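You operate a simulated robot arm through the tools that you are given. There is no shell and no other tool. Be economical: measure what you need, move in short steps, check, and stop when the job is done.

Carry out the task below with a simulated robot arm. There is one attempt and no reset: what you move stays moved.

## Task
Mist the dry starter pot twice and put it back.
Fine: use the carriage and the booth; end with the carriage at LOAD; the damp pots get none.

It is judged by the outcome, as a careful person would: the job done as asked, and still so three seconds after it is handed in. It fails if anything else is knocked over, pushed out of place, dropped, spilled or broken.

## Robot
A 7-joint arm with a two-finger parallel gripper, fixed in place. Base frame: the origin is at the foot of the arm, x ahead of it, y to its left, z up; the work surface is at about z = 753. Lengths are in mm, angles in degrees, forces in N, time in s.
With the tool pointing down near the work surface it reaches from about 300 to 700 mm from the base axis. Its first joint turns from -66.0 to 66.0 degrees. Payload 1.57 kg.
The tool frame sits at the grasp point between the pads (the TCP): z along the fingers, y along the line on which they close. The tips reach 30 mm beyond it. Largest opening 110 mm; finger width 24, thickness 12; the body of the gripper, 48 by 112 mm, starts 78 mm behind the TCP.
Orientation is that of the tool frame in the base frame, as a unit quaternion [w, x, y, z]. With the fingers straight down and closing along the base's y, the tool's x points along the base's -x, its y along +y and its z along -z.

## Interface
- The arm moves only by the tool send_rows. Its argument "commands" is a list of rows, each a list of 7 numbers: the shift along the tool's x, y, z in cm, then the turn, a rotation vector about the tool's x, y, z in degrees, then the finger opening in cm, from 0 to 11. In form: [[dx, dy, dz, wx, wy, wz, jaw], ...]. A call has 1 to 12 rows; each row is the pose to reach, as a shift and turn from the pose commanded when the call began, along the tool's axes at that moment. Each row takes 0.2 s and may step no farther than 50 mm and 8.6 degrees from the row before; otherwise, or with a gripper value out of range, the whole call is refused. A pose out of reach is approached as far as the arm can. The call stops where the force on the tool passes 40 N (or 10 N more than at its start, if that is more) or the arm is blocked; 0.2 s more then pass. Each finger travels about 108 mm/s and halts on what it meets, pressing with about 30 N; the grip force reading is that of the motor and also rises with nothing between the fingers. The clock runs only during rows and for 0.2 s after the last one: add rows that repeat a pose to give the fingers time. The reply holds the time, the measured pose of the TCP, the force on the tool along the base axes, the opening and the grip force, in the units named above and with some noise.
- Cameras (640 x 400 px; columns grow to the right, rows downward): "scene" is fixed at [152.6, -382.7, 1406.1]; the picture's right is [0.88, -0.48, 0.00], its down [-0.27, -0.49, -0.83] and it looks along [0.40, 0.72, -0.56] (base axes); focal length 350 px, centre (320, 200). "wrist" rides on the gripper at [-36, 0, -80] in the tool frame; the picture's right is [0.00, -1.00, 0.00], its down [0.97, 0.00, -0.24] and it looks along [0.24, 0.00, 0.97] (tool axes); focal length 218 px, centre (320, 200). There is no depth. A picture from a camera that has moved, and an enlarged one, comes with that camera's place and axes in the base frame and with its lens.
- get_image(camera): a new picture of that camera. The clock stands still meanwhile.
- inspect(camera, box): a new picture of the part [left, top, right, bottom] of that camera's present view, enlarged. The clock stands still meanwhile.
- finish_job(): hands the job in; it is judged then, once.

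Work in short steps. Places have to be worked out from the pictures, the camera data and where the tool is seen: move nearer, look again, correct. Check each grasp and each placing, and mend what went wrong. You have 120 turns and 76 pictures in all, those below and enlarged ones among them. Open the gripper and draw the arm clear of the work before you hand the job in, unless the task says otherwise; then end with one line.

The tools are called after "Call:" by a JSON object that holds its "api" and its "payload". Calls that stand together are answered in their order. send_rows: Moves the arm, as the interface text tells. Its arguments: {"type":"object","properties":{"commands":{"type":"array","items":{"type":"array","items":{"type":"number"}}}},"required":["commands"]} The other tools are called the same way: get_image (camera) takes a picture; inspect (camera, box) takes an enlarged picture of a part of a camera's view; finish_job () hands the job in.

At the start:

```text
t: 0.0
tool_pos: [295.6, 215.2, 1193.4]
tool_rot: [-0.001, 0.0, 1.0, 0.0]
ft_force: [0.2, -0.7, 0.9]
width: 110.2
gripper_force: 0.1
```

scene: 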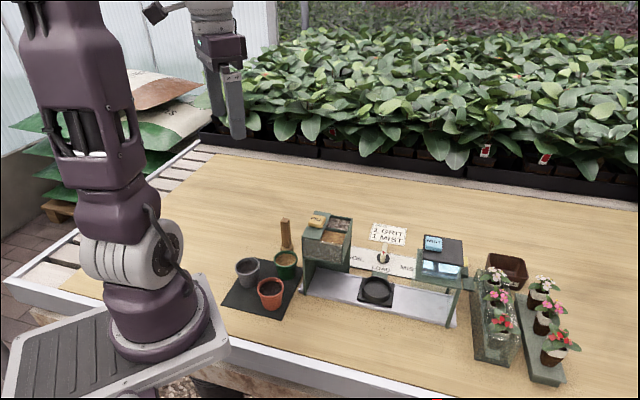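
wrist: 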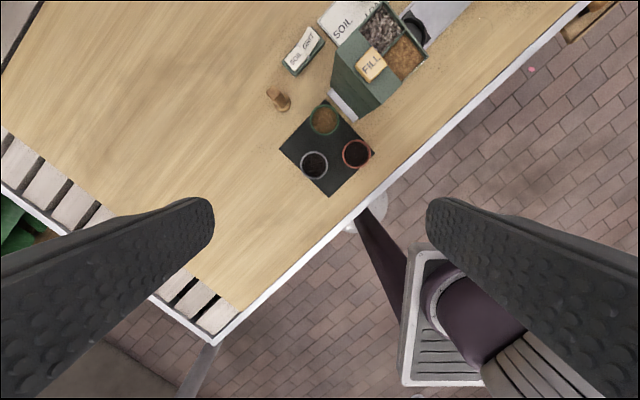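

I'll begin by enlarging the work area: pots on the mat, the carriage station and the booth.

Call:
{"api": "inspect", "payload": {"camera": "scene", "box": [210, 200, 370, 320]}}

Call:
{"api": "inspect", "payload": {"camera": "scene", "box": [330, 210, 490, 330]}}

Call:
{"api": "inspect", "payload": {"camera": "wrist", "box": [260, 0, 480, 200]}}

```text
3.33 times, centred on (290, 260) of scene
camera zoom: at [152.6, -382.7, 1406.1], right [0.88, -0.48, 0.0], down [-0.27, -0.49, -0.83], along [0.4, 0.72, -0.56], focal length 1166 px, centre (420, 0)
```

zoom: 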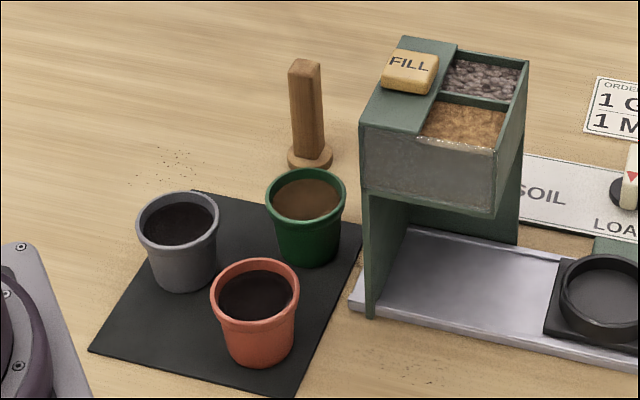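

```text
3.33 times, centred on (410, 270) of scene
camera zoom: at [152.6, -382.7, 1406.1], right [0.88, -0.48, 0.0], down [-0.27, -0.49, -0.83], along [0.4, 0.72, -0.56], focal length 1166 px, centre (20, -33)
```

zoom: 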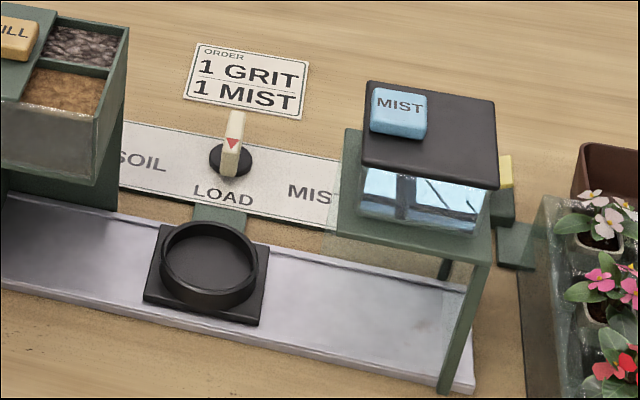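

```text
2.00 times, centred on (370, 100) of wrist
camera zoom: at [331.4, 216.7, 1272.3], right [0.0, -1.0, 0.0], down [-0.97, 0.0, 0.24], along [-0.24, 0.0, -0.97], focal length 436 px, centre (220, 400)
```

zoom: 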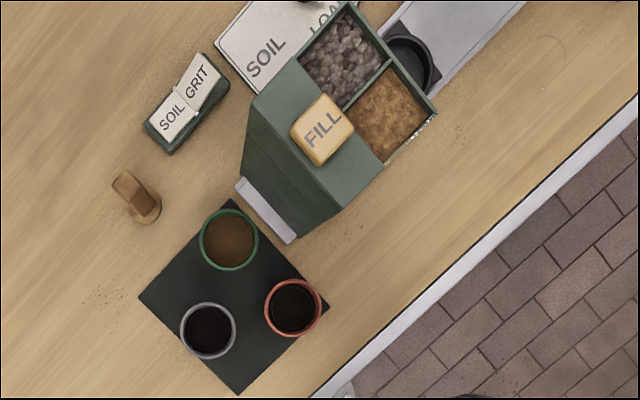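

The green pot has pale brown soil, so it is the dry one; the other two are dark and damp. I judge it to be near (384, 208) with its rim at z≈803. Next I move over the station for a view from above.

Call:
{"api": "send_rows", "payload": {"commands": [[-3.3, -1.9, 1.8, 0, 0, 0, 11], [-6.6, -3.9, 3.6, 0, 0, 0, 11], [-9.9, -5.8, 5.4, 0, 0, 0, 11], [-13.2, -7.7, 7.1, 0, 0, 0, 11], [-16.5, -9.7, 8.9, 0, 0, 0, 11], [-19.8, -11.6, 10.7, 0, 0, 0, 11], [-23.1, -13.5, 12.5, 0, 0, 0, 11], [-26.4, -15.5, 14.3, 0, 0, 0, 11]]}}

Call:
{"api": "get_image", "payload": {"camera": "wrist"}}

```text
t: 1.8
tool_pos: [561.4, 58.7, 1050.7]
tool_rot: [0.0, 0.0, 1.0, 0.0]
ft_force: [-0.3, 0.0, 0.1]
width: 110.3
gripper_force: 0.0
```

```text
70 pictures are left
camera wrist: at [596.8, 59.9, 1129.5], right [0.0, -1.0, 0.0], down [-0.97, 0.0, 0.24], along [-0.24, 0.0, -0.97], focal length 218 px, centre (320, 200)
```

wrist: 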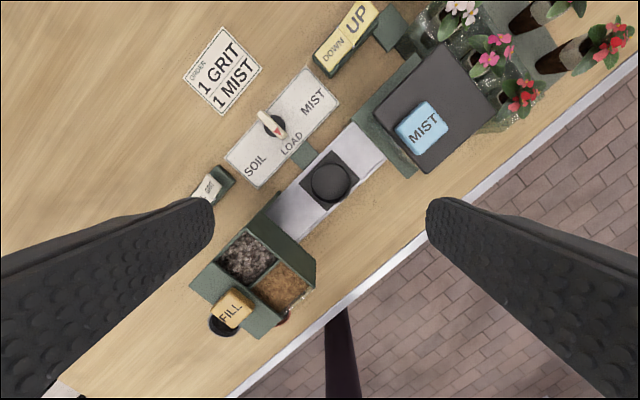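

There is a DOWN/UP rocker by the booth, and a SOIL/GRIT one too; I'll enlarge these controls.

Call:
{"api": "inspect", "payload": {"camera": "wrist", "box": [290, 0, 500, 180]}}

Call:
{"api": "inspect", "payload": {"camera": "wrist", "box": [200, 80, 370, 220]}}

Call:
{"api": "inspect", "payload": {"camera": "scene", "box": [400, 220, 500, 290]}}

```text
2.22 times, centred on (395, 90) of wrist
camera zoom: at [596.8, 59.9, 1129.5], right [0.0, -1.0, 0.0], down [-0.97, 0.0, 0.24], along [-0.24, 0.0, -0.97], focal length 485 px, centre (153, 444)
```

zoom: 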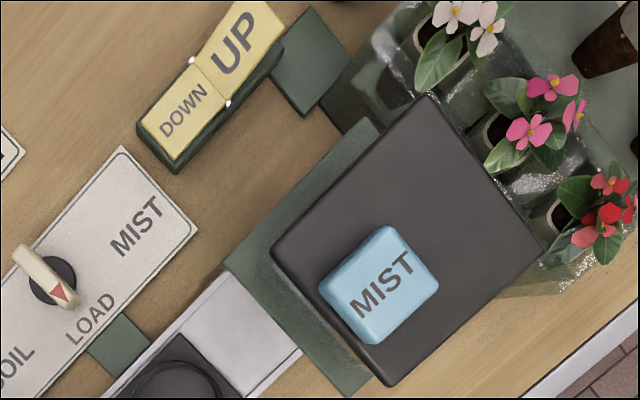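

```text
2.86 times, centred on (285, 150) of wrist
camera zoom: at [596.8, 59.9, 1129.5], right [0.0, -1.0, 0.0], down [-0.97, 0.0, 0.24], along [-0.24, 0.0, -0.97], focal length 624 px, centre (420, 343)
```

zoom: 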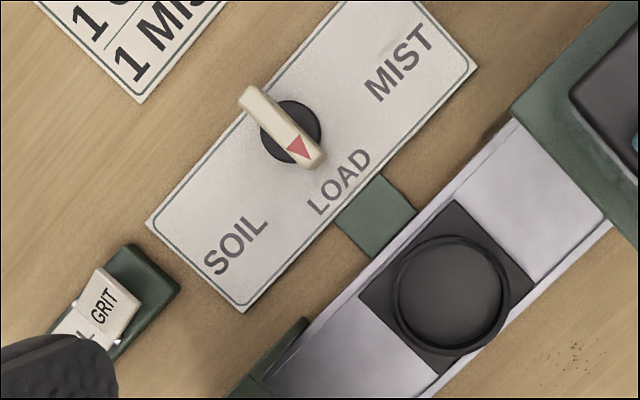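

```text
5.71 times, centred on (450, 255) of scene
camera zoom: at [152.6, -382.7, 1406.1], right [0.88, -0.48, 0.0], down [-0.27, -0.49, -0.83], along [0.4, 0.72, -0.56], focal length 1998 px, centre (-423, -114)
```

zoom: 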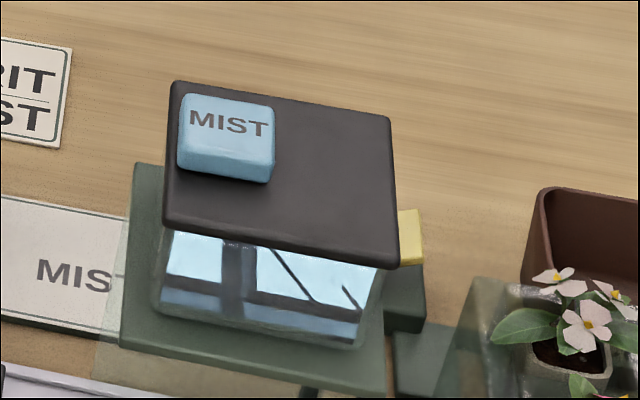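

The knob near (625, 130) selects the station, and the rocker raises and lowers the booth hood. I need to know which way the hood is now, so I'll zoom on the booth's underside and the rocker.

Call:
{"api": "inspect", "payload": {"camera": "scene", "box": [400, 255, 480, 335]}}

Call:
{"api": "inspect", "payload": {"camera": "wrist", "box": [310, 0, 400, 80]}}

```text
5.00 times, centred on (440, 295) of scene
camera zoom: at [152.6, -382.7, 1406.1], right [0.88, -0.48, 0.0], down [-0.27, -0.49, -0.83], along [0.4, 0.72, -0.56], focal length 1748 px, centre (-280, -275)
```

zoom: 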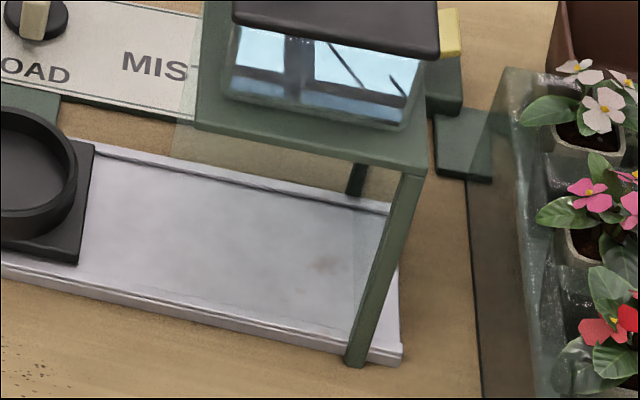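

```text
5.00 times, centred on (355, 40) of wrist
camera zoom: at [596.8, 59.9, 1129.5], right [0.0, -1.0, 0.0], down [-0.97, 0.0, 0.24], along [-0.24, 0.0, -0.97], focal length 1091 px, centre (145, 1000)
```

zoom: 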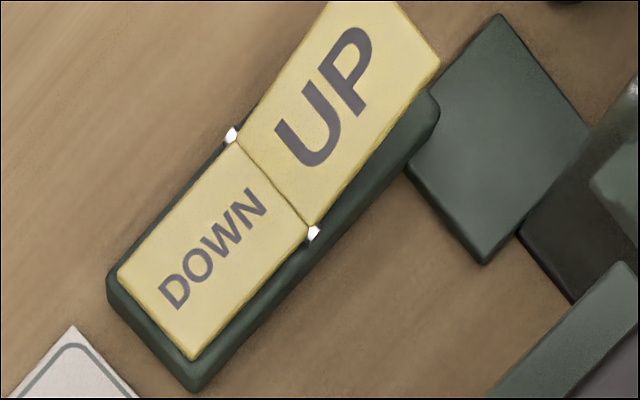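

The blue part is the water tank, and the UP/DOWN rocker is linked to the flower tray, so it isn't needed. I'll go over the green pot at z=1000, turning the closing axis to about 20° so the fingers fit between the neighbouring pots.

Call:
{"api": "send_rows", "payload": {"commands": [[2, 1.7, 0.6, 0, 0, 7.8, 11], [4, 3.3, 1.1, 0, 0, 15.6, 11], [6, 5, 1.7, 0, 0, 23.4, 11], [8, 6.7, 2.3, 0, 0, 31.1, 11], [10, 8.3, 2.8, 0, 0, 38.9, 11], [12, 10, 3.4, 0, 0, 46.7, 11], [14, 11.6, 4, 0, 0, 54.5, 9.5], [16, 13.3, 4.5, 0, 0, 62.3, 8.8], [17.7, 14.9, 5.1, 0, 0, 70, 8.6]]}}

Call:
{"api": "get_image", "payload": {"camera": "wrist"}}

Call:
{"api": "get_image", "payload": {"camera": "scene"}}

```text
t: 3.8
tool_pos: [381.5, 210.9, 998.1]
tool_rot: [0.0, 0.575, 0.818, 0.0]
ft_force: [-0.3, -0.6, -0.6]
width: 86.0
gripper_force: 0.1
```

```text
64 pictures are left
camera wrist: at [393.9, 177.5, 1078.0], right [-0.94, -0.34, 0.0], down [-0.33, 0.91, 0.24], along [-0.08, 0.23, -0.97], focal length 218 px, centre (320, 200)
```

wrist: 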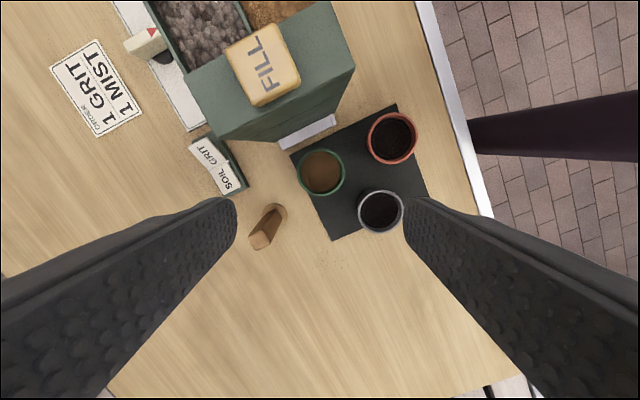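

```text
63 pictures are left
```

scene: 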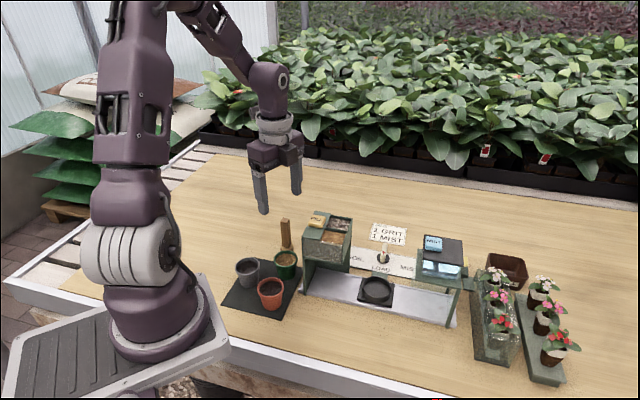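

Two views agree: pot centre (382, 208), rim at z≈803, neighbours and dispenser clear. I descend to TCP z≈815 so that only the ends of the pads hold the rim.

Call:
{"api": "send_rows", "payload": {"commands": [[-0.28, 0, 4, 0, 0, 0, 8.6], [-0.28, 0, 8, 0, 0, 0, 8.6], [-0.28, 0, 12, 0, 0, 0, 8.6], [-0.28, 0, 15, 0, 0, 0, 8.6], [-0.28, 0, 17, 0, 0, 0, 8.6], [-0.28, 0, 18.2, 0, 0, 0, 8.6]]}}

Call:
{"api": "get_image", "payload": {"camera": "wrist"}}

Call:
{"api": "inspect", "payload": {"camera": "scene", "box": [210, 200, 370, 320]}}

```text
t: 5.2
tool_pos: [382.3, 207.1, 817.2]
tool_rot: [0.0, 0.573, 0.819, 0.0]
ft_force: [0.1, 0.7, -0.4]
width: 85.8
gripper_force: 0.1
```

```text
62 pictures are left
camera wrist: at [395.1, 173.2, 896.2], right [-0.94, -0.34, 0.0], down [-0.33, 0.91, 0.24], along [-0.08, 0.23, -0.97], focal length 218 px, centre (320, 200)
```

wrist: 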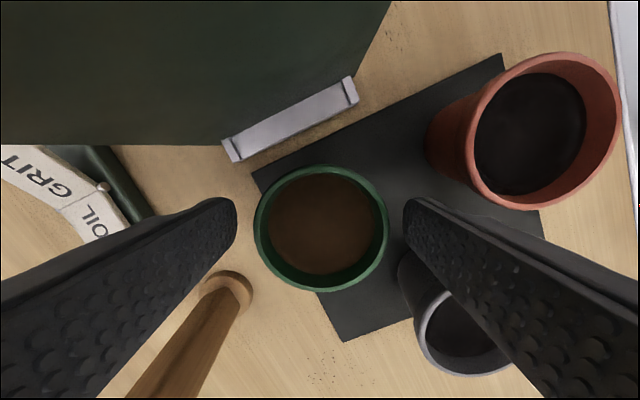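

```text
3.33 times, centred on (290, 260) of scene
camera zoom: at [152.6, -382.7, 1406.1], right [0.88, -0.48, 0.0], down [-0.27, -0.49, -0.83], along [0.4, 0.72, -0.56], focal length 1166 px, centre (420, 0)
```

zoom: 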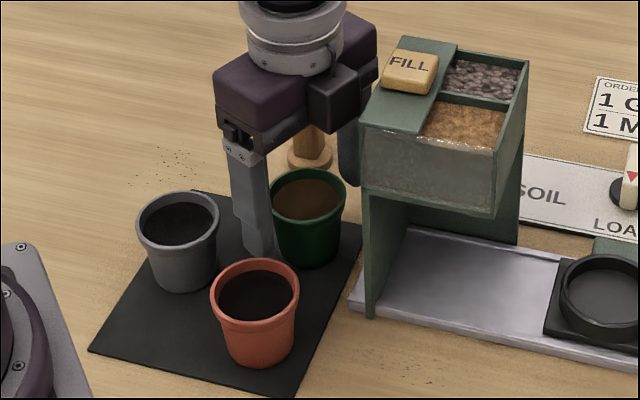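

The pot sits centred between the fingers with the neighbours clear. Closing to grip the rim.

Call:
{"api": "send_rows", "payload": {"commands": [[0, 0, 0, 0, 0, 0, 7], [0, 0, 0, 0, 0, 0, 5.5], [0, 0, 0, 0, 0, 0, 5], [0, 0, 0, 0, 0, 0, 5]]}}

```text
t: 6.2
tool_pos: [383.4, 208.2, 816.4]
tool_rot: [0.0, 0.574, 0.819, 0.0]
ft_force: [0.3, 0.0, 0.7]
width: 58.7
gripper_force: 29.8
```

The rim is held at 58.7 mm. Lifting straight up.

Call:
{"api": "send_rows", "payload": {"commands": [[0, 0, -1, 0, 0, 0, 5], [0, 0, -3.5, 0, 0, 0, 5], [0, 0, -7, 0, 0, 0, 5], [0, 0, -11, 0, 0, 0, 5], [0, 0, -15, 0, 0, 0, 5], [0, 0, -19, 0, 0, 0, 5], [0, 0, -22, 0, 0, 0, 5], [0, 0, -23.5, 0, 0, 0, 5]]}}

Call:
{"api": "get_image", "payload": {"camera": "scene"}}

```text
t: 8.0
tool_pos: [381.9, 208.6, 1051.6]
tool_rot: [-0.001, 0.574, 0.819, 0.0]
ft_force: [0.3, 0.3, -0.5]
width: 59.0
gripper_force: 29.9
```

```text
60 pictures are left
```

scene: 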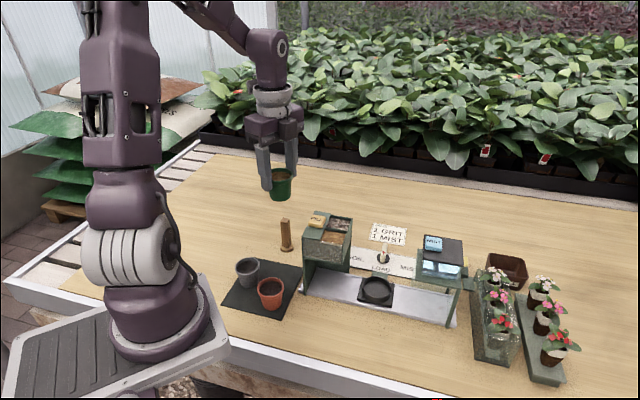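

Pot held and upright. Carriage cup triangulates to about (539, 42) with its rim at z≈777; I move above it and turn the closing axis to 44°, perpendicular to the track.

Call:
{"api": "send_rows", "payload": {"commands": [[-2, 1, 0, 0, 0, -2, 5], [-5.5, 2.4, 0, 0, 0, -6, 5], [-9.5, 4.2, 0, 0, 0, -11, 5], [-13.5, 5.9, 0, 0, 0, -16, 5], [-17, 7.4, 0, 0, 0, -20, 5], [-20, 8.7, 0, 0, 0, -23, 5], [-21, 9.13, 0, 0, 0, -24, 5]]}}

Call:
{"api": "get_image", "payload": {"camera": "wrist"}}

```text
t: 9.6
tool_pos: [540.0, 42.7, 1050.5]
tool_rot: [0.0, 0.39, 0.921, 0.0]
ft_force: [0.7, -0.4, -0.3]
width: 58.8
gripper_force: 30.2
```

```text
59 pictures are left
camera wrist: at [565.7, 17.2, 1131.1], right [-0.72, -0.7, 0.0], down [-0.67, 0.7, 0.24], along [-0.17, 0.17, -0.97], focal length 218 px, centre (320, 200)
```

wrist: 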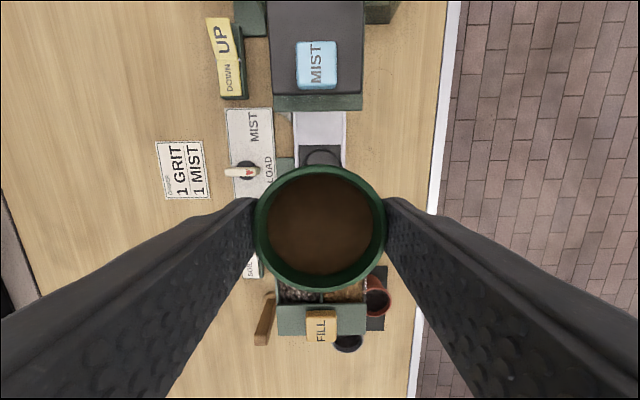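

The view is aligned with the track, and the cup is at about (540, 41). I lower to TCP z≈890 and check from the side.

Call:
{"api": "send_rows", "payload": {"commands": [[-0.1, 0, 2, 0, 0, 0, 5], [-0.1, 0, 6, 0, 0, 0, 5], [-0.1, 0, 10, 0, 0, 0, 5], [-0.1, 0, 14, 0, 0, 0, 5], [-0.1, 0, 16, 0, 0, 0, 5]]}}

Call:
{"api": "inspect", "payload": {"camera": "scene", "box": [320, 220, 440, 320]}}

Call:
{"api": "get_image", "payload": {"camera": "wrist"}}

```text
t: 10.8
tool_pos: [540.3, 39.8, 890.9]
tool_rot: [0.001, 0.391, 0.92, 0.0]
ft_force: [0.3, 1.1, -0.3]
width: 58.7
gripper_force: 30.1
```

```text
4.00 times, centred on (380, 270) of scene
camera zoom: at [152.6, -382.7, 1406.1], right [0.88, -0.48, 0.0], down [-0.27, -0.49, -0.83], along [0.4, 0.72, -0.56], focal length 1399 px, centre (80, -80)
```

zoom: 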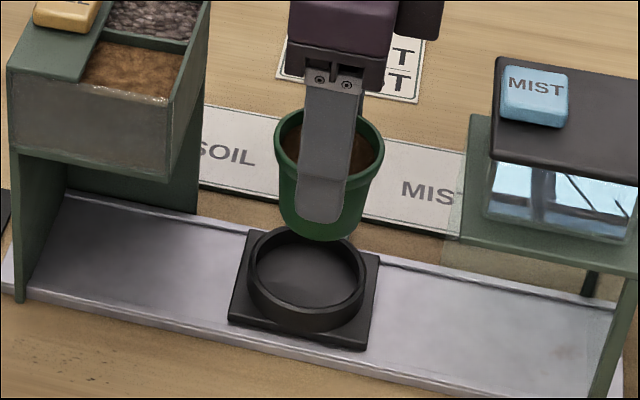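

```text
57 pictures are left
camera wrist: at [565.4, 14.9, 971.1], right [-0.72, -0.69, 0.0], down [-0.67, 0.7, 0.24], along [-0.17, 0.17, -0.97], focal length 218 px, centre (320, 200)
```

wrist: 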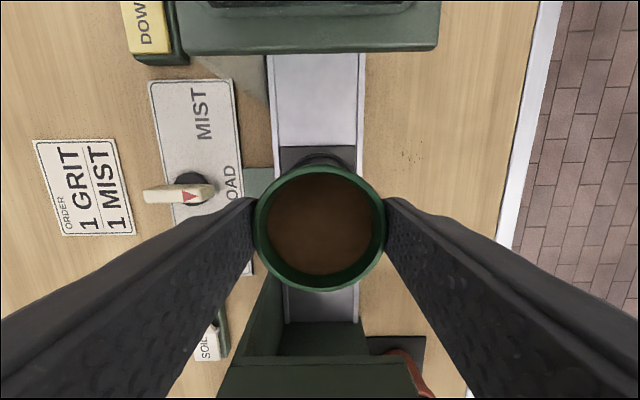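

Cup lies about 2 mm further along tool +y and 1.5 mm along tool +x. I lower to just above seating.

Call:
{"api": "send_rows", "payload": {"commands": [[0.15, 0.2, 1.5, 0, 0, 0, 5], [0.15, 0.2, 3.5, 0, 0, 0, 5], [0.15, 0.2, 4.8, 0, 0, 0, 5], [0.15, 0.2, 5.2, 0, 0, 0, 5]]}}

Call:
{"api": "inspect", "payload": {"camera": "scene", "box": [340, 240, 420, 320]}}

```text
t: 11.8
tool_pos: [542.4, 43.3, 840.8]
tool_rot: [0.001, 0.39, 0.921, 0.0]
ft_force: [0.0, 0.2, -0.1]
width: 58.7
gripper_force: 29.7
```

```text
5.00 times, centred on (380, 280) of scene
camera zoom: at [152.6, -382.7, 1406.1], right [0.88, -0.48, 0.0], down [-0.27, -0.49, -0.83], along [0.4, 0.72, -0.56], focal length 1748 px, centre (20, -200)
```

zoom: 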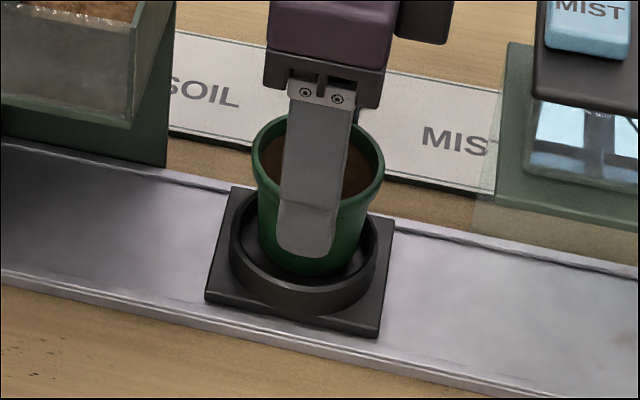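

Pot appears about 3 mm towards the booth side of the cup's centre; I shift 2.5 mm back and lower gently in small steps.

Call:
{"api": "send_rows", "payload": {"commands": [[0.25, -0.05, 0.1, 0, 0, 0, 5], [0.25, -0.05, 0.4, 0, 0, 0, 5], [0.25, -0.05, 0.7, 0, 0, 0, 5], [0.25, -0.05, 0.95, 0, 0, 0, 5]]}}

Call:
{"api": "inspect", "payload": {"camera": "scene", "box": [340, 240, 420, 320]}}

```text
t: 12.8
tool_pos: [540.4, 43.6, 829.3]
tool_rot: [0.002, 0.391, 0.92, 0.0]
ft_force: [-1.2, -1.7, 20.8]
width: 58.9
gripper_force: 30.1
```

```text
5.00 times, centred on (380, 280) of scene
camera zoom: at [152.2, -382.7, 1406.1], right [0.88, -0.48, 0.0], down [-0.27, -0.49, -0.83], along [0.4, 0.72, -0.56], focal length 1748 px, centre (20, -200)
```

zoom: 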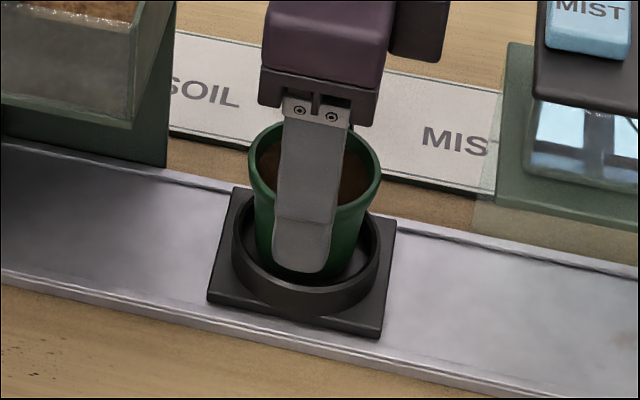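

Contact at z≈829, which matches the cup floor (pot bottom ≈766). Opening the fingers with a slight relaxation upward.

Call:
{"api": "send_rows", "payload": {"commands": [[0, 0, -0.05, 0, 0, 0, 6.2], [0, 0, -0.05, 0, 0, 0, 7], [0, 0, -0.05, 0, 0, 0, 8], [0, 0, -0.05, 0, 0, 0, 8.6]]}}

Call:
{"api": "inspect", "payload": {"camera": "scene", "box": [340, 240, 420, 320]}}

```text
t: 13.8
tool_pos: [540.2, 44.6, 829.8]
tool_rot: [0.001, 0.391, 0.92, -0.001]
ft_force: [0.1, 0.2, 0.0]
width: 86.1
gripper_force: 0.2
```

```text
5.00 times, centred on (380, 280) of scene
camera zoom: at [152.6, -382.7, 1406.1], right [0.88, -0.48, 0.0], down [-0.27, -0.49, -0.83], along [0.4, 0.72, -0.56], focal length 1748 px, centre (20, -200)
```

zoom: 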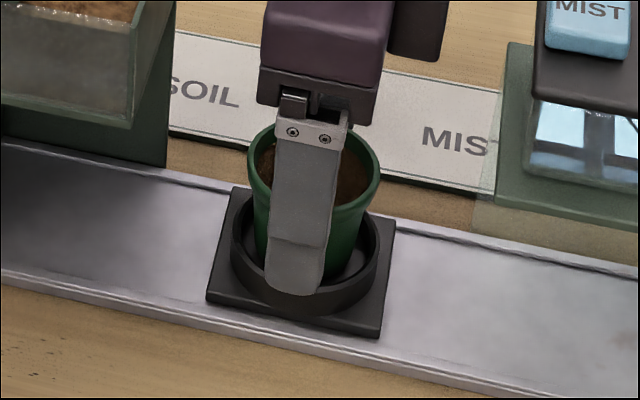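

The pot stands in the cup, upright. I rise straight up clear of it.

Call:
{"api": "send_rows", "payload": {"commands": [[0, 0, -1, 0, 0, 0, 8.6], [0, 0, -4, 0, 0, 0, 8.6], [0, 0, -8, 0, 0, 0, 8.6], [0, 0, -12.5, 0, 0, 0, 8.6], [0, 0, -17, 0, 0, 0, 8.6]]}}

Call:
{"api": "send_rows", "payload": {"commands": [[0, 1.2, 0, 0, 0, -8.2, 7], [0, 2.4, 0, 0, 0, -16.4, 7], [0, 3.6, 0, 0, 0, -24.6, 7], [0, 4.8, 0, 0, 0, -32.8, 6], [0, 6, 0, 0, 0, -41, 6], [0, 7.2, 0, 0, 0, -49.2, 6], [0, 8.4, 0, 0, 0, -57.4, 6], [0, 9.6, 0, 0, 0, -65.6, 6], [0, 10.8, 0, 0, 0, -73.8, 6], [0, 12, 0, 0, 0, -82, 6], [0, 12, 0, 0, 0, -90, 6]]}}

Call:
{"api": "get_image", "payload": {"camera": "wrist"}}

Call:
{"api": "inspect", "payload": {"camera": "scene", "box": [330, 210, 450, 310]}}

```text
t: 15.0
tool_pos: [540.9, 43.4, 1001.1]
tool_rot: [-0.001, 0.391, 0.92, -0.001]
ft_force: [0.6, 0.1, 0.7]
width: 86.1
gripper_force: 0.0
```

```text
t: 17.4
tool_pos: [626.8, 129.1, 999.4]
tool_rot: [-0.001, -0.376, 0.926, 0.0]
ft_force: [-0.7, 0.0, -1.1]
width: 60.1
gripper_force: 0.1
```

```text
53 pictures are left
camera wrist: at [652.3, 153.4, 1080.3], right [0.7, -0.72, 0.0], down [-0.7, -0.68, 0.24], along [-0.17, -0.17, -0.97], focal length 218 px, centre (320, 200)
```

wrist: 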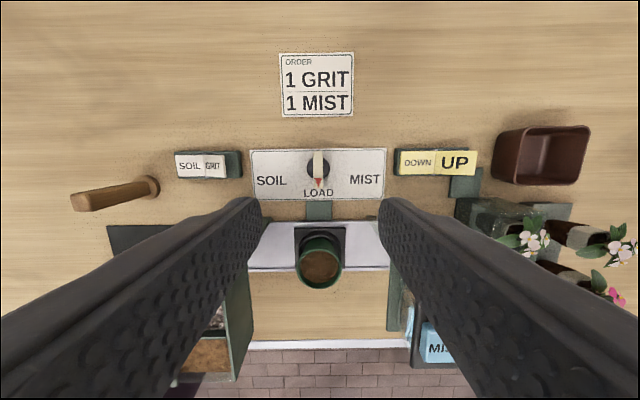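

```text
4.00 times, centred on (390, 260) of scene
camera zoom: at [152.6, -382.7, 1406.1], right [0.88, -0.48, 0.0], down [-0.27, -0.49, -0.83], along [0.4, 0.72, -0.56], focal length 1399 px, centre (40, -40)
```

zoom: 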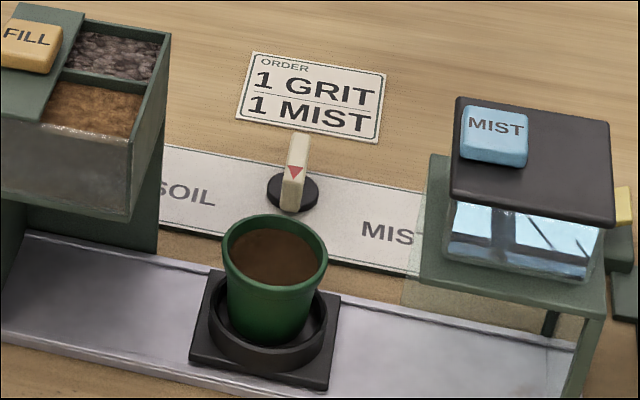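

The pot is well seated, and the knob bar triangulates from (612, 117) to (648, 151) with its top at z≈784. I descend over its centre with the fingers straddling it.

Call:
{"api": "send_rows", "payload": {"commands": [[-0.54, 0.18, 4, 0, 0, 0, 6], [-0.54, 0.18, 8.5, 0, 0, 0, 6], [-0.54, 0.18, 13, 0, 0, 0, 6], [-0.54, 0.18, 16.5, 0, 0, 0, 6], [-0.54, 0.18, 19, 0, 0, 0, 6], [-0.54, 0.18, 20.4, 0, 0, 0, 6]]}}

Call:
{"api": "get_image", "payload": {"camera": "wrist"}}

```text
t: 18.8
tool_pos: [629.3, 132.6, 796.5]
tool_rot: [0.0, -0.375, 0.927, 0.0]
ft_force: [0.1, -0.7, 0.3]
width: 59.9
gripper_force: 0.0
```

```text
51 pictures are left
camera wrist: at [655.3, 158.1, 876.4], right [0.7, -0.72, 0.0], down [-0.7, -0.67, 0.24], along [-0.17, -0.17, -0.97], focal length 218 px, centre (320, 200)
```

wrist: 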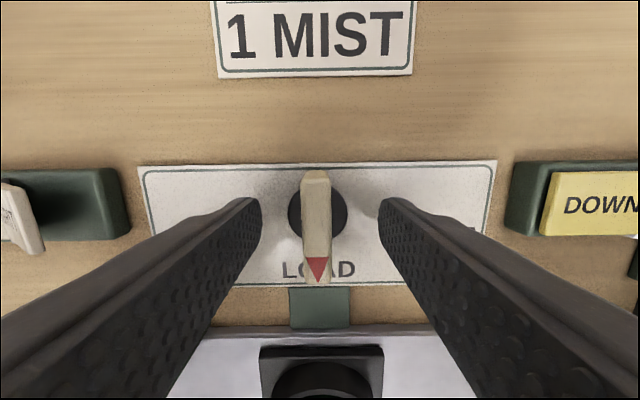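

The fingers straddle the bar evenly. Closing on it.

Call:
{"api": "send_rows", "payload": {"commands": [[0, 0.02, 0, 0, 0, 0, 4], [0, 0.02, 0, 0, 0, 0, 2], [0, 0.02, 0, 0, 0, 0, 0.5], [0, 0.02, 0, 0, 0, 0, 0.5]]}}

```text
t: 19.8
tool_pos: [628.1, 134.0, 796.7]
tool_rot: [-0.001, -0.375, 0.927, 0.002]
ft_force: [-4.4, 6.0, 1.0]
width: 12.8
gripper_force: 29.6
```

Bar held (12.8 mm). Turning slowly towards MIST, first 24°, then checking.

Call:
{"api": "send_rows", "payload": {"commands": [[0, 0, 0, 0, 0, -4, 0.5], [0, 0, 0, 0, 0, -8, 0.5], [0, 0, 0, 0, 0, -12, 0.5], [0, 0, 0, 0, 0, -16, 0.5], [0, 0, 0, 0, 0, -20, 0.5], [0, 0, 0, 0, 0, -24, 0.5]]}}

Call:
{"api": "get_image", "payload": {"camera": "scene"}}

```text
t: 21.2
tool_pos: [628.1, 133.9, 796.5]
tool_rot: [0.0, -0.56, 0.829, 0.001]
ft_force: [-14.0, 8.7, -1.0]
width: 13.0
gripper_force: 29.6
```

```text
50 pictures are left
```

scene: 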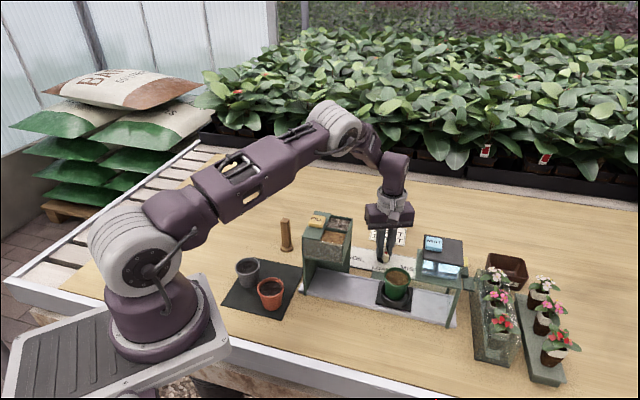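

The carriage follows the knob and the pot rides upright. I ease 1.5 mm with the side force and continue turning.

Call:
{"api": "send_rows", "payload": {"commands": [[0, 0.15, 0, 0, 0, -4, 0.5], [0, 0.15, 0, 0, 0, -8, 0.5], [0, 0.15, 0, 0, 0, -12, 0.5], [0, 0.15, 0, 0, 0, -16, 0.5], [0, 0.15, 0, 0, 0, -20, 0.5], [0, 0.15, 0, 0, 0, -24, 0.5]]}}

Call:
{"api": "inspect", "payload": {"camera": "scene", "box": [340, 220, 480, 330]}}

```text
t: 22.6
tool_pos: [627.9, 133.8, 797.4]
tool_rot: [-0.001, 0.719, -0.695, 0.001]
ft_force: [-5.6, 3.3, 9.1]
width: 13.0
gripper_force: 29.9
```

```text
3.64 times, centred on (410, 275) of scene
camera zoom: at [152.3, -382.6, 1406.1], right [0.88, -0.48, 0.0], down [-0.27, -0.49, -0.83], along [0.4, 0.72, -0.56], focal length 1272 px, centre (-7, -73)
```

zoom: 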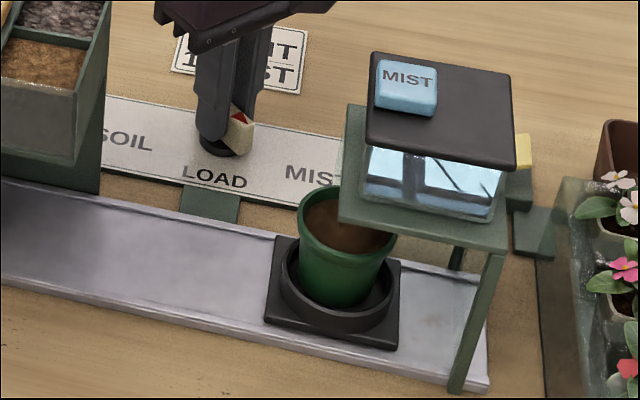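

The pot is entering under the booth frame with clearance. Continue turning.

Call:
{"api": "send_rows", "payload": {"commands": [[0, 0, 0, 0, 0, -4, 0.5], [0, 0, 0, 0, 0, -8, 0.5], [0, 0, 0, 0, 0, -12, 0.5], [0, 0, 0, 0, 0, -16, 0.5], [0, 0, 0, 0, 0, -20, 0.5]]}}

Call:
{"api": "inspect", "payload": {"camera": "scene", "box": [340, 220, 480, 330]}}

```text
t: 23.8
tool_pos: [628.7, 134.6, 796.6]
tool_rot: [0.0, 0.829, -0.559, 0.001]
ft_force: [1.3, -1.7, 6.8]
width: 15.6
gripper_force: 31.0
```

```text
3.64 times, centred on (410, 275) of scene
camera zoom: at [152.5, -382.7, 1406.1], right [0.88, -0.48, 0.0], down [-0.27, -0.49, -0.83], along [0.4, 0.72, -0.56], focal length 1272 px, centre (-7, -73)
```

zoom: 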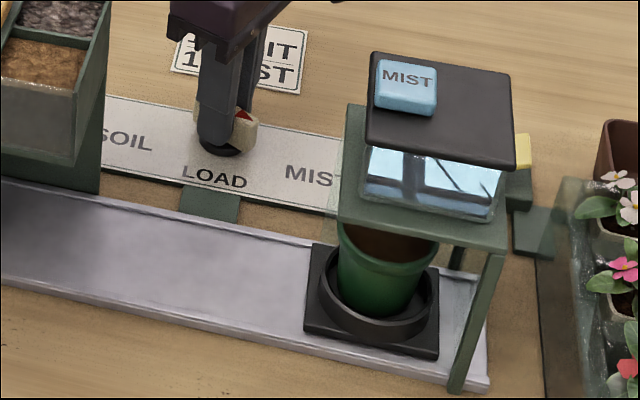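

Opening grew to 15.6 mm, so the bar has reached its stop, and the pot is centred under the booth. Back the wrist off a few degrees to unload, release and rise.

Call:
{"api": "send_rows", "payload": {"commands": [[0, 0, 0, 0, 0, 2, 1.6], [0, 0, 0, 0, 0, 2, 3], [0, 0, 0, 0, 0, 2, 5], [0, 0, 0, 0, 0, 2, 6], [0, 0, -2, 0, 0, 2, 6], [0, 0, -6, 0, 0, 2, 6], [0, 0, -10, 0, 0, 2, 6], [0, 0, -14, 0, 0, 2, 6], [0, 0, -18, 0, 0, 2, 6], [0, 0, -22, 0, 0, 2, 6]]}}

Call:
{"api": "get_image", "payload": {"camera": "wrist"}}

Call:
{"api": "inspect", "payload": {"camera": "scene", "box": [340, 220, 480, 330]}}

```text
t: 26.0
tool_pos: [626.9, 133.5, 1013.8]
tool_rot: [0.0, 0.819, -0.574, -0.001]
ft_force: [0.0, -0.9, -0.7]
width: 59.9
gripper_force: 0.1
```

```text
47 pictures are left
camera wrist: at [614.7, 167.3, 1093.9], right [0.94, 0.34, 0.0], down [0.33, -0.91, 0.24], along [0.08, -0.23, -0.97], focal length 218 px, centre (320, 200)
```

wrist: 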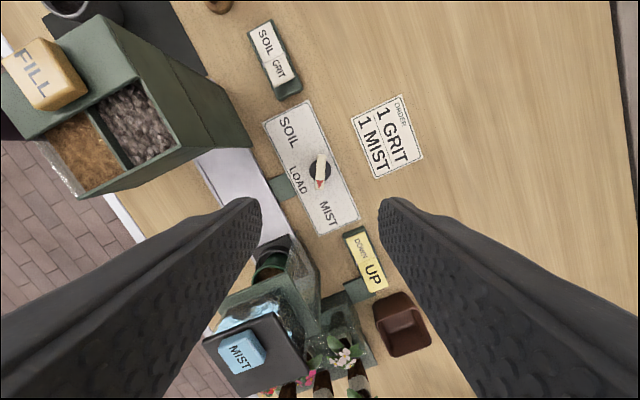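

```text
3.64 times, centred on (410, 275) of scene
camera zoom: at [152.6, -382.7, 1406.1], right [0.88, -0.48, 0.0], down [-0.27, -0.49, -0.83], along [0.4, 0.72, -0.56], focal length 1272 px, centre (-7, -73)
```

zoom: 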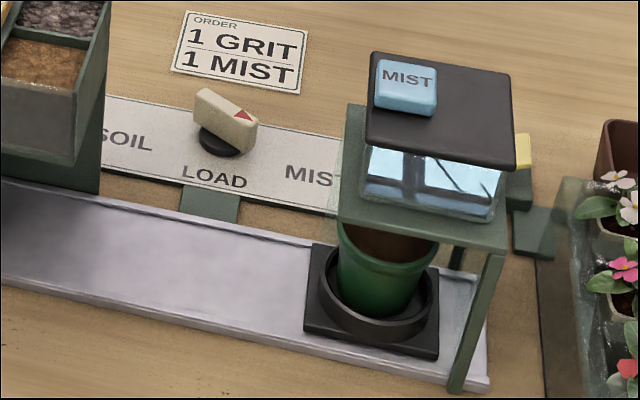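

Released; pointer at MIST and pot under the booth. I'll inspect the booth and screens from this angle before pressing.

Call:
{"api": "inspect", "payload": {"camera": "wrist", "box": [190, 200, 440, 400]}}

Call:
{"api": "inspect", "payload": {"camera": "scene", "box": [440, 240, 560, 370]}}

```text
2.00 times, centred on (315, 300) of wrist
camera zoom: at [614.7, 167.3, 1093.9], right [0.94, 0.34, 0.0], down [0.33, -0.91, 0.24], along [0.08, -0.23, -0.97], focal length 436 px, centre (330, 0)
```

zoom: 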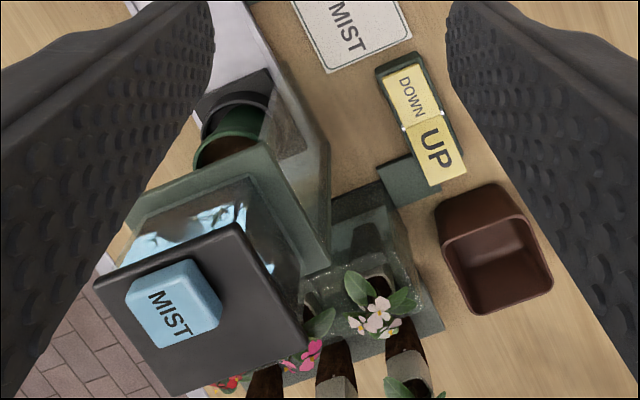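

```text
3.08 times, centred on (500, 305) of scene
camera zoom: at [152.6, -382.7, 1406.1], right [0.88, -0.48, 0.0], down [-0.27, -0.49, -0.83], along [0.4, 0.72, -0.56], focal length 1076 px, centre (-234, -123)
```

zoom: 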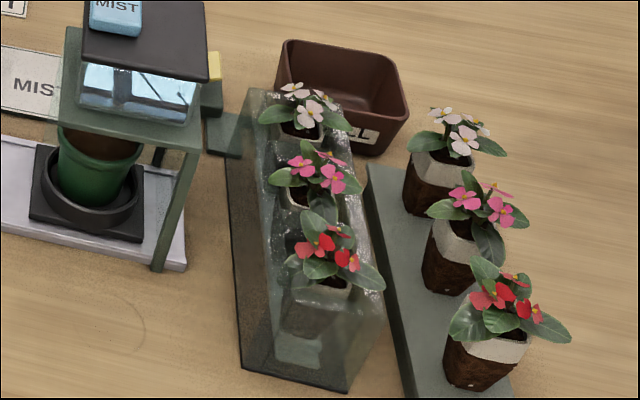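

The rocker belongs to the flower trough, so I leave it alone. MIST button top is around (612, -25, 940); I close the fingers and go above it.

Call:
{"api": "send_rows", "payload": {"commands": [[3, 1.4, -0.6, 0, 0, 0, 4], [7, 3.3, -0.6, 0, 0, 0, 2], [11, 5.1, -0.6, 0, 0, 0, 0], [14, 6.5, -0.6, 0, 0, 0, 0], [14.5, 6.8, -0.6, 0, 0, 0, 0], [14.5, 6.8, -0.6, 0, 0, 0, 0]]}}

Call:
{"api": "get_image", "payload": {"camera": "wrist"}}

Call:
{"api": "inspect", "payload": {"camera": "scene", "box": [380, 170, 500, 270]}}

```text
t: 27.4
tool_pos: [612.0, -26.8, 1022.7]
tool_rot: [0.0, 0.819, -0.574, 0.0]
ft_force: [0.0, -0.2, -0.2]
width: 0.1
gripper_force: 21.2
```

```text
43 pictures are left
camera wrist: at [599.5, 7.2, 1102.6], right [0.94, 0.34, 0.0], down [0.33, -0.91, 0.24], along [0.08, -0.23, -0.97], focal length 218 px, centre (320, 200)
```

wrist: 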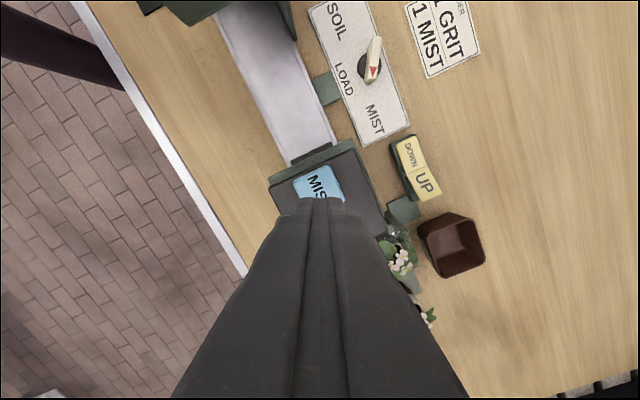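

```text
4.00 times, centred on (440, 220) of scene
camera zoom: at [152.6, -382.7, 1406.1], right [0.88, -0.48, 0.0], down [-0.27, -0.49, -0.83], along [0.4, 0.72, -0.56], focal length 1399 px, centre (-160, 120)
```

zoom: 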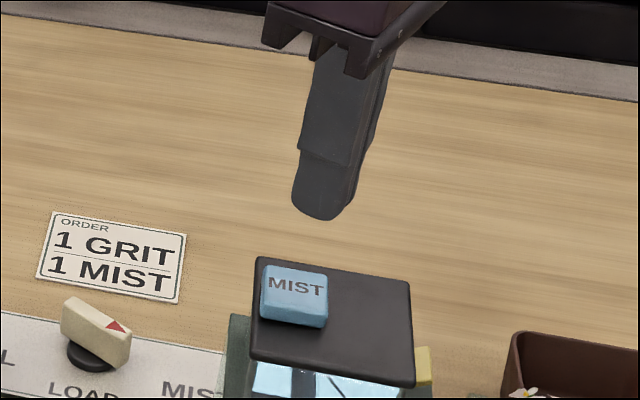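

Fingertips will land on the button; shift 3 mm and descend to just above it.

Call:
{"api": "send_rows", "payload": {"commands": [[-0.3, 0, 2, 0, 0, 0, 0], [-0.3, 0, 3.5, 0, 0, 0, 0], [-0.3, 0, 4.3, 0, 0, 0, 0]]}}

Call:
{"api": "inspect", "payload": {"camera": "scene", "box": [400, 210, 480, 280]}}

```text
t: 28.2
tool_pos: [611.8, -22.4, 979.2]
tool_rot: [0.0, 0.819, -0.574, 0.001]
ft_force: [-0.9, 0.1, 0.8]
width: 0.0
gripper_force: 21.7
```

```text
5.71 times, centred on (440, 245) of scene
camera zoom: at [152.6, -382.7, 1406.1], right [0.88, -0.48, 0.0], down [-0.27, -0.49, -0.83], along [0.4, 0.72, -0.56], focal length 1998 px, centre (-366, -57)
```

zoom: 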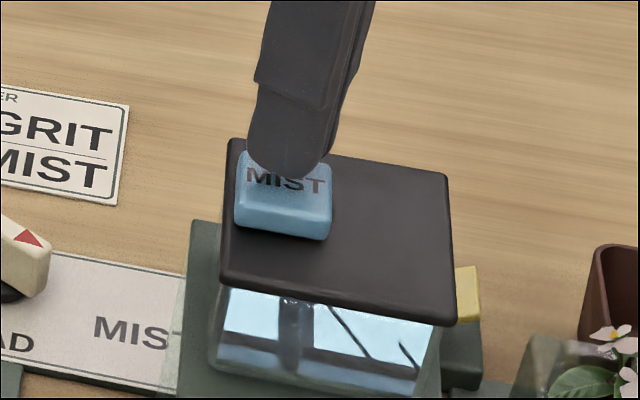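

Fingertips hover over the button's centre. Press down in 1.5 mm steps.

Call:
{"api": "send_rows", "payload": {"commands": [[0, 0, 0.3, 0, 0, 0, 0], [0, 0, 0.5, 0, 0, 0, 0], [0, 0, 0.7, 0, 0, 0, 0]]}}

```text
t: 29.0
tool_pos: [613.3, -22.3, 971.8]
tool_rot: [0.0, 0.819, -0.573, 0.0]
ft_force: [-0.6, 0.4, -0.7]
width: 0.0
gripper_force: 21.3
```

Still no contact at tip z≈942; continuing down 1.5 mm per row.

Call:
{"api": "send_rows", "payload": {"commands": [[0, 0, 0.15, 0, 0, 0, 0], [0, 0, 0.3, 0, 0, 0, 0]]}}

Call:
{"api": "inspect", "payload": {"camera": "scene", "box": [400, 210, 480, 330]}}

```text
t: 29.6
tool_pos: [612.1, -23.3, 970.8]
tool_rot: [-0.001, 0.819, -0.573, -0.001]
ft_force: [0.0, 0.7, 1.5]
width: 0.0
gripper_force: 21.5
```

```text
3.33 times, centred on (440, 270) of scene
camera zoom: at [152.6, -382.7, 1406.1], right [0.88, -0.48, 0.0], down [-0.27, -0.49, -0.83], along [0.4, 0.72, -0.56], focal length 1166 px, centre (-80, -33)
```

zoom: 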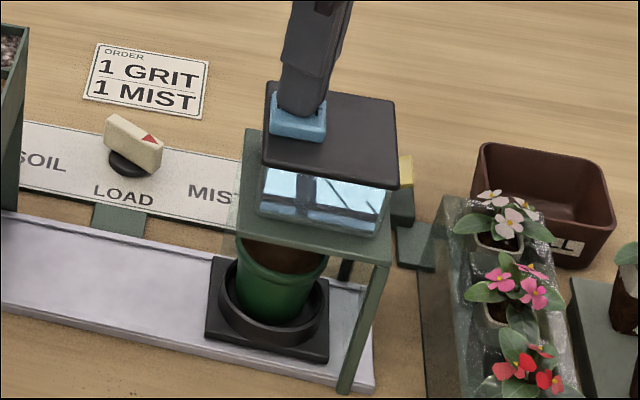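

Light contact beginning (tip on the button). I press a little further.

Call:
{"api": "send_rows", "payload": {"commands": [[0, 0, 0.15, 0, 0, 0, 0], [0, 0, 0.3, 0, 0, 0, 0]]}}

Call:
{"api": "inspect", "payload": {"camera": "scene", "box": [400, 210, 480, 330]}}

```text
t: 30.2
tool_pos: [612.4, -21.8, 967.0]
tool_rot: [-0.001, 0.819, -0.574, 0.001]
ft_force: [0.0, -2.0, 3.3]
width: 0.0
gripper_force: 20.9
```

```text
3.33 times, centred on (440, 270) of scene
camera zoom: at [152.6, -382.7, 1406.1], right [0.88, -0.48, 0.0], down [-0.27, -0.49, -0.83], along [0.4, 0.72, -0.56], focal length 1166 px, centre (-80, -33)
```

zoom: 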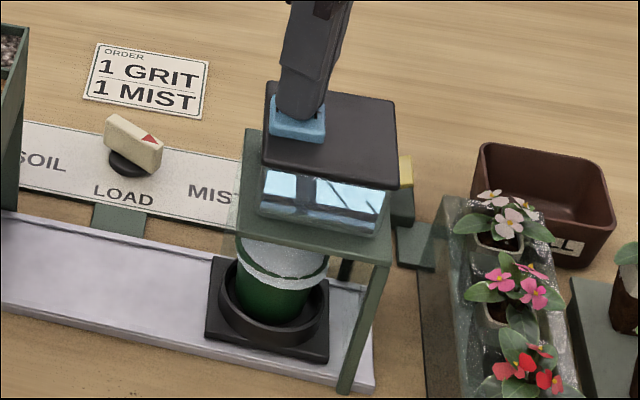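

The first mist has fired over the pot. Releasing the button at once.

Call:
{"api": "send_rows", "payload": {"commands": [[0, 0, -1, 0, 0, 0, 0], [0, 0, -2, 0, 0, 0, 0]]}}

Call:
{"api": "inspect", "payload": {"camera": "scene", "box": [400, 210, 480, 330]}}

```text
t: 30.8
tool_pos: [612.3, -23.6, 987.4]
tool_rot: [-0.001, 0.819, -0.574, 0.0]
ft_force: [-0.4, 0.7, 0.9]
width: 0.1
gripper_force: 21.2
```

```text
3.33 times, centred on (440, 270) of scene
camera zoom: at [152.6, -382.7, 1406.1], right [0.88, -0.48, 0.0], down [-0.27, -0.49, -0.83], along [0.4, 0.72, -0.56], focal length 1166 px, centre (-80, -33)
```

zoom: 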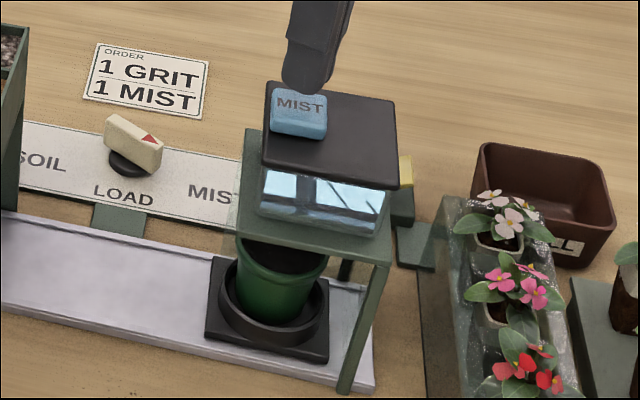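

The mist stopped and the soil darkened: one dose. After a short pause I press the second time to the same depth.

Call:
{"api": "send_rows", "payload": {"commands": [[0, 0, 0, 0, 0, 0, 0], [0, 0, 0, 0, 0, 0, 0], [0, 0, 0, 0, 0, 0, 0], [0, 0, 1.2, 0, 0, 0, 0], [0, 0, 1.8, 0, 0, 0, 0], [0, 0, 2.1, 0, 0, 0, 0], [0, 0, 2.3, 0, 0, 0, 0]]}}

Call:
{"api": "inspect", "payload": {"camera": "scene", "box": [400, 210, 480, 330]}}

```text
t: 32.4
tool_pos: [611.7, -23.1, 963.2]
tool_rot: [-0.001, 0.819, -0.574, 0.001]
ft_force: [-1.2, -1.4, 10.1]
width: 0.0
gripper_force: 21.3
```

```text
3.33 times, centred on (440, 270) of scene
camera zoom: at [152.4, -382.7, 1406.1], right [0.88, -0.48, 0.0], down [-0.27, -0.49, -0.83], along [0.4, 0.72, -0.56], focal length 1166 px, centre (-80, -33)
```

zoom: 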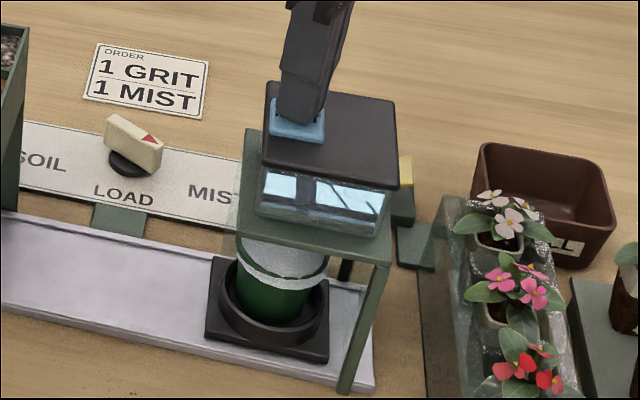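

Second mist fired. Releasing and rising well clear.

Call:
{"api": "send_rows", "payload": {"commands": [[0, 0, -1.5, 0, 0, 0, 0], [0, 0, -4, 0, 0, 0, 0], [0, 0, -6, 0, 0, 0, 0]]}}

Call:
{"api": "inspect", "payload": {"camera": "scene", "box": [400, 210, 480, 330]}}

```text
t: 33.2
tool_pos: [613.3, -22.7, 1023.4]
tool_rot: [0.0, 0.819, -0.574, 0.0]
ft_force: [0.2, 0.1, -0.6]
width: 0.0
gripper_force: 21.1
```

```text
3.33 times, centred on (440, 270) of scene
camera zoom: at [152.6, -382.7, 1406.1], right [0.88, -0.48, 0.0], down [-0.27, -0.49, -0.83], along [0.4, 0.72, -0.56], focal length 1166 px, centre (-80, -33)
```

zoom: 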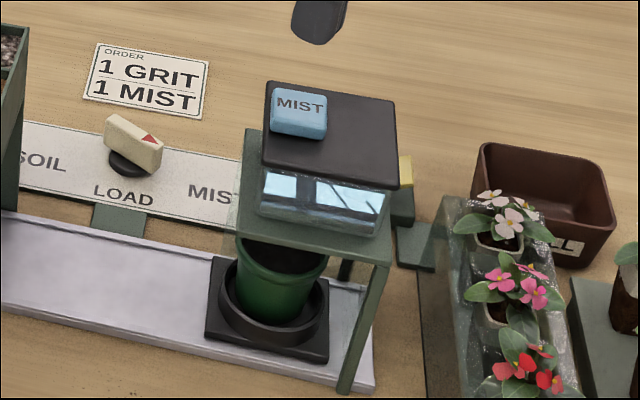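

Two doses done. Back over the knob with the fingers reopened.

Call:
{"api": "send_rows", "payload": {"commands": [[-3.5, -1.7, 0, 0, 0, 0, 0], [-8, -3.9, 0, 0, 0, 0, 2], [-12, -5.8, 0, 0, 0, 0, 4], [-14.2, -6.9, 0, 0, 0, 0, 6], [-14.2, -6.9, 0, 0, 0, 0, 6]]}}

Call:
{"api": "inspect", "payload": {"camera": "wrist", "box": [250, 90, 410, 230]}}

```text
t: 34.4
tool_pos: [628.2, 134.8, 1022.9]
tool_rot: [0.0, 0.819, -0.574, 0.0]
ft_force: [1.0, 0.7, 0.3]
width: 59.9
gripper_force: 0.1
```

```text
2.86 times, centred on (330, 160) of wrist
camera zoom: at [615.5, 169.2, 1103.2], right [0.94, 0.34, 0.0], down [0.33, -0.91, 0.24], along [0.08, -0.23, -0.97], focal length 624 px, centre (291, 314)
```

zoom: 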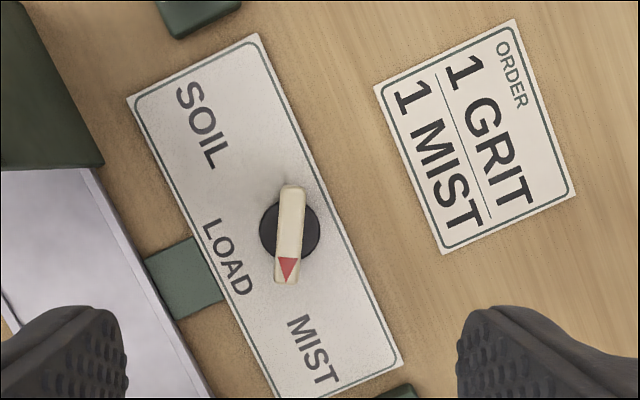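

Knob still points to MIST, about 4° short of my tool angle. I descend with a 3° correction.

Call:
{"api": "send_rows", "payload": {"commands": [[0, 0, 4.5, 0, 0, 1, 6], [0, 0, 9, 0, 0, 3, 6], [0, 0, 13.5, 0, 0, 3, 6], [0, 0, 17.5, 0, 0, 3, 6], [0, 0, 20.5, 0, 0, 3, 6], [0, 0, 22.6, 0, 0, 3, 6]]}}

Call:
{"api": "get_image", "payload": {"camera": "wrist"}}

```text
t: 35.8
tool_pos: [628.8, 134.6, 797.4]
tool_rot: [0.001, 0.804, -0.595, 0.0]
ft_force: [-0.5, 0.6, 0.3]
width: 60.3
gripper_force: 0.0
```

```text
34 pictures are left
camera wrist: at [618.7, 168.8, 876.9], right [0.96, 0.29, 0.0], down [0.28, -0.93, 0.24], along [0.07, -0.23, -0.97], focal length 218 px, centre (320, 200)
```

wrist: 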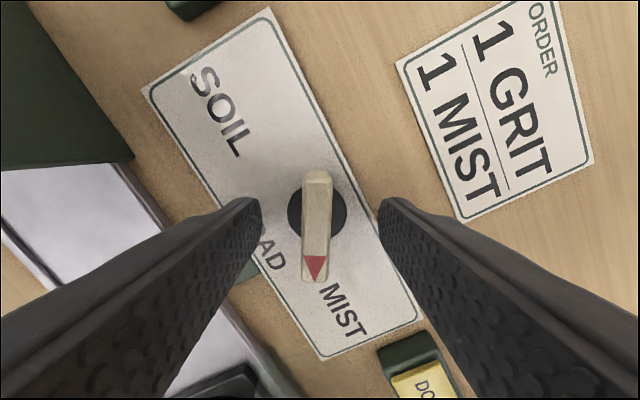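

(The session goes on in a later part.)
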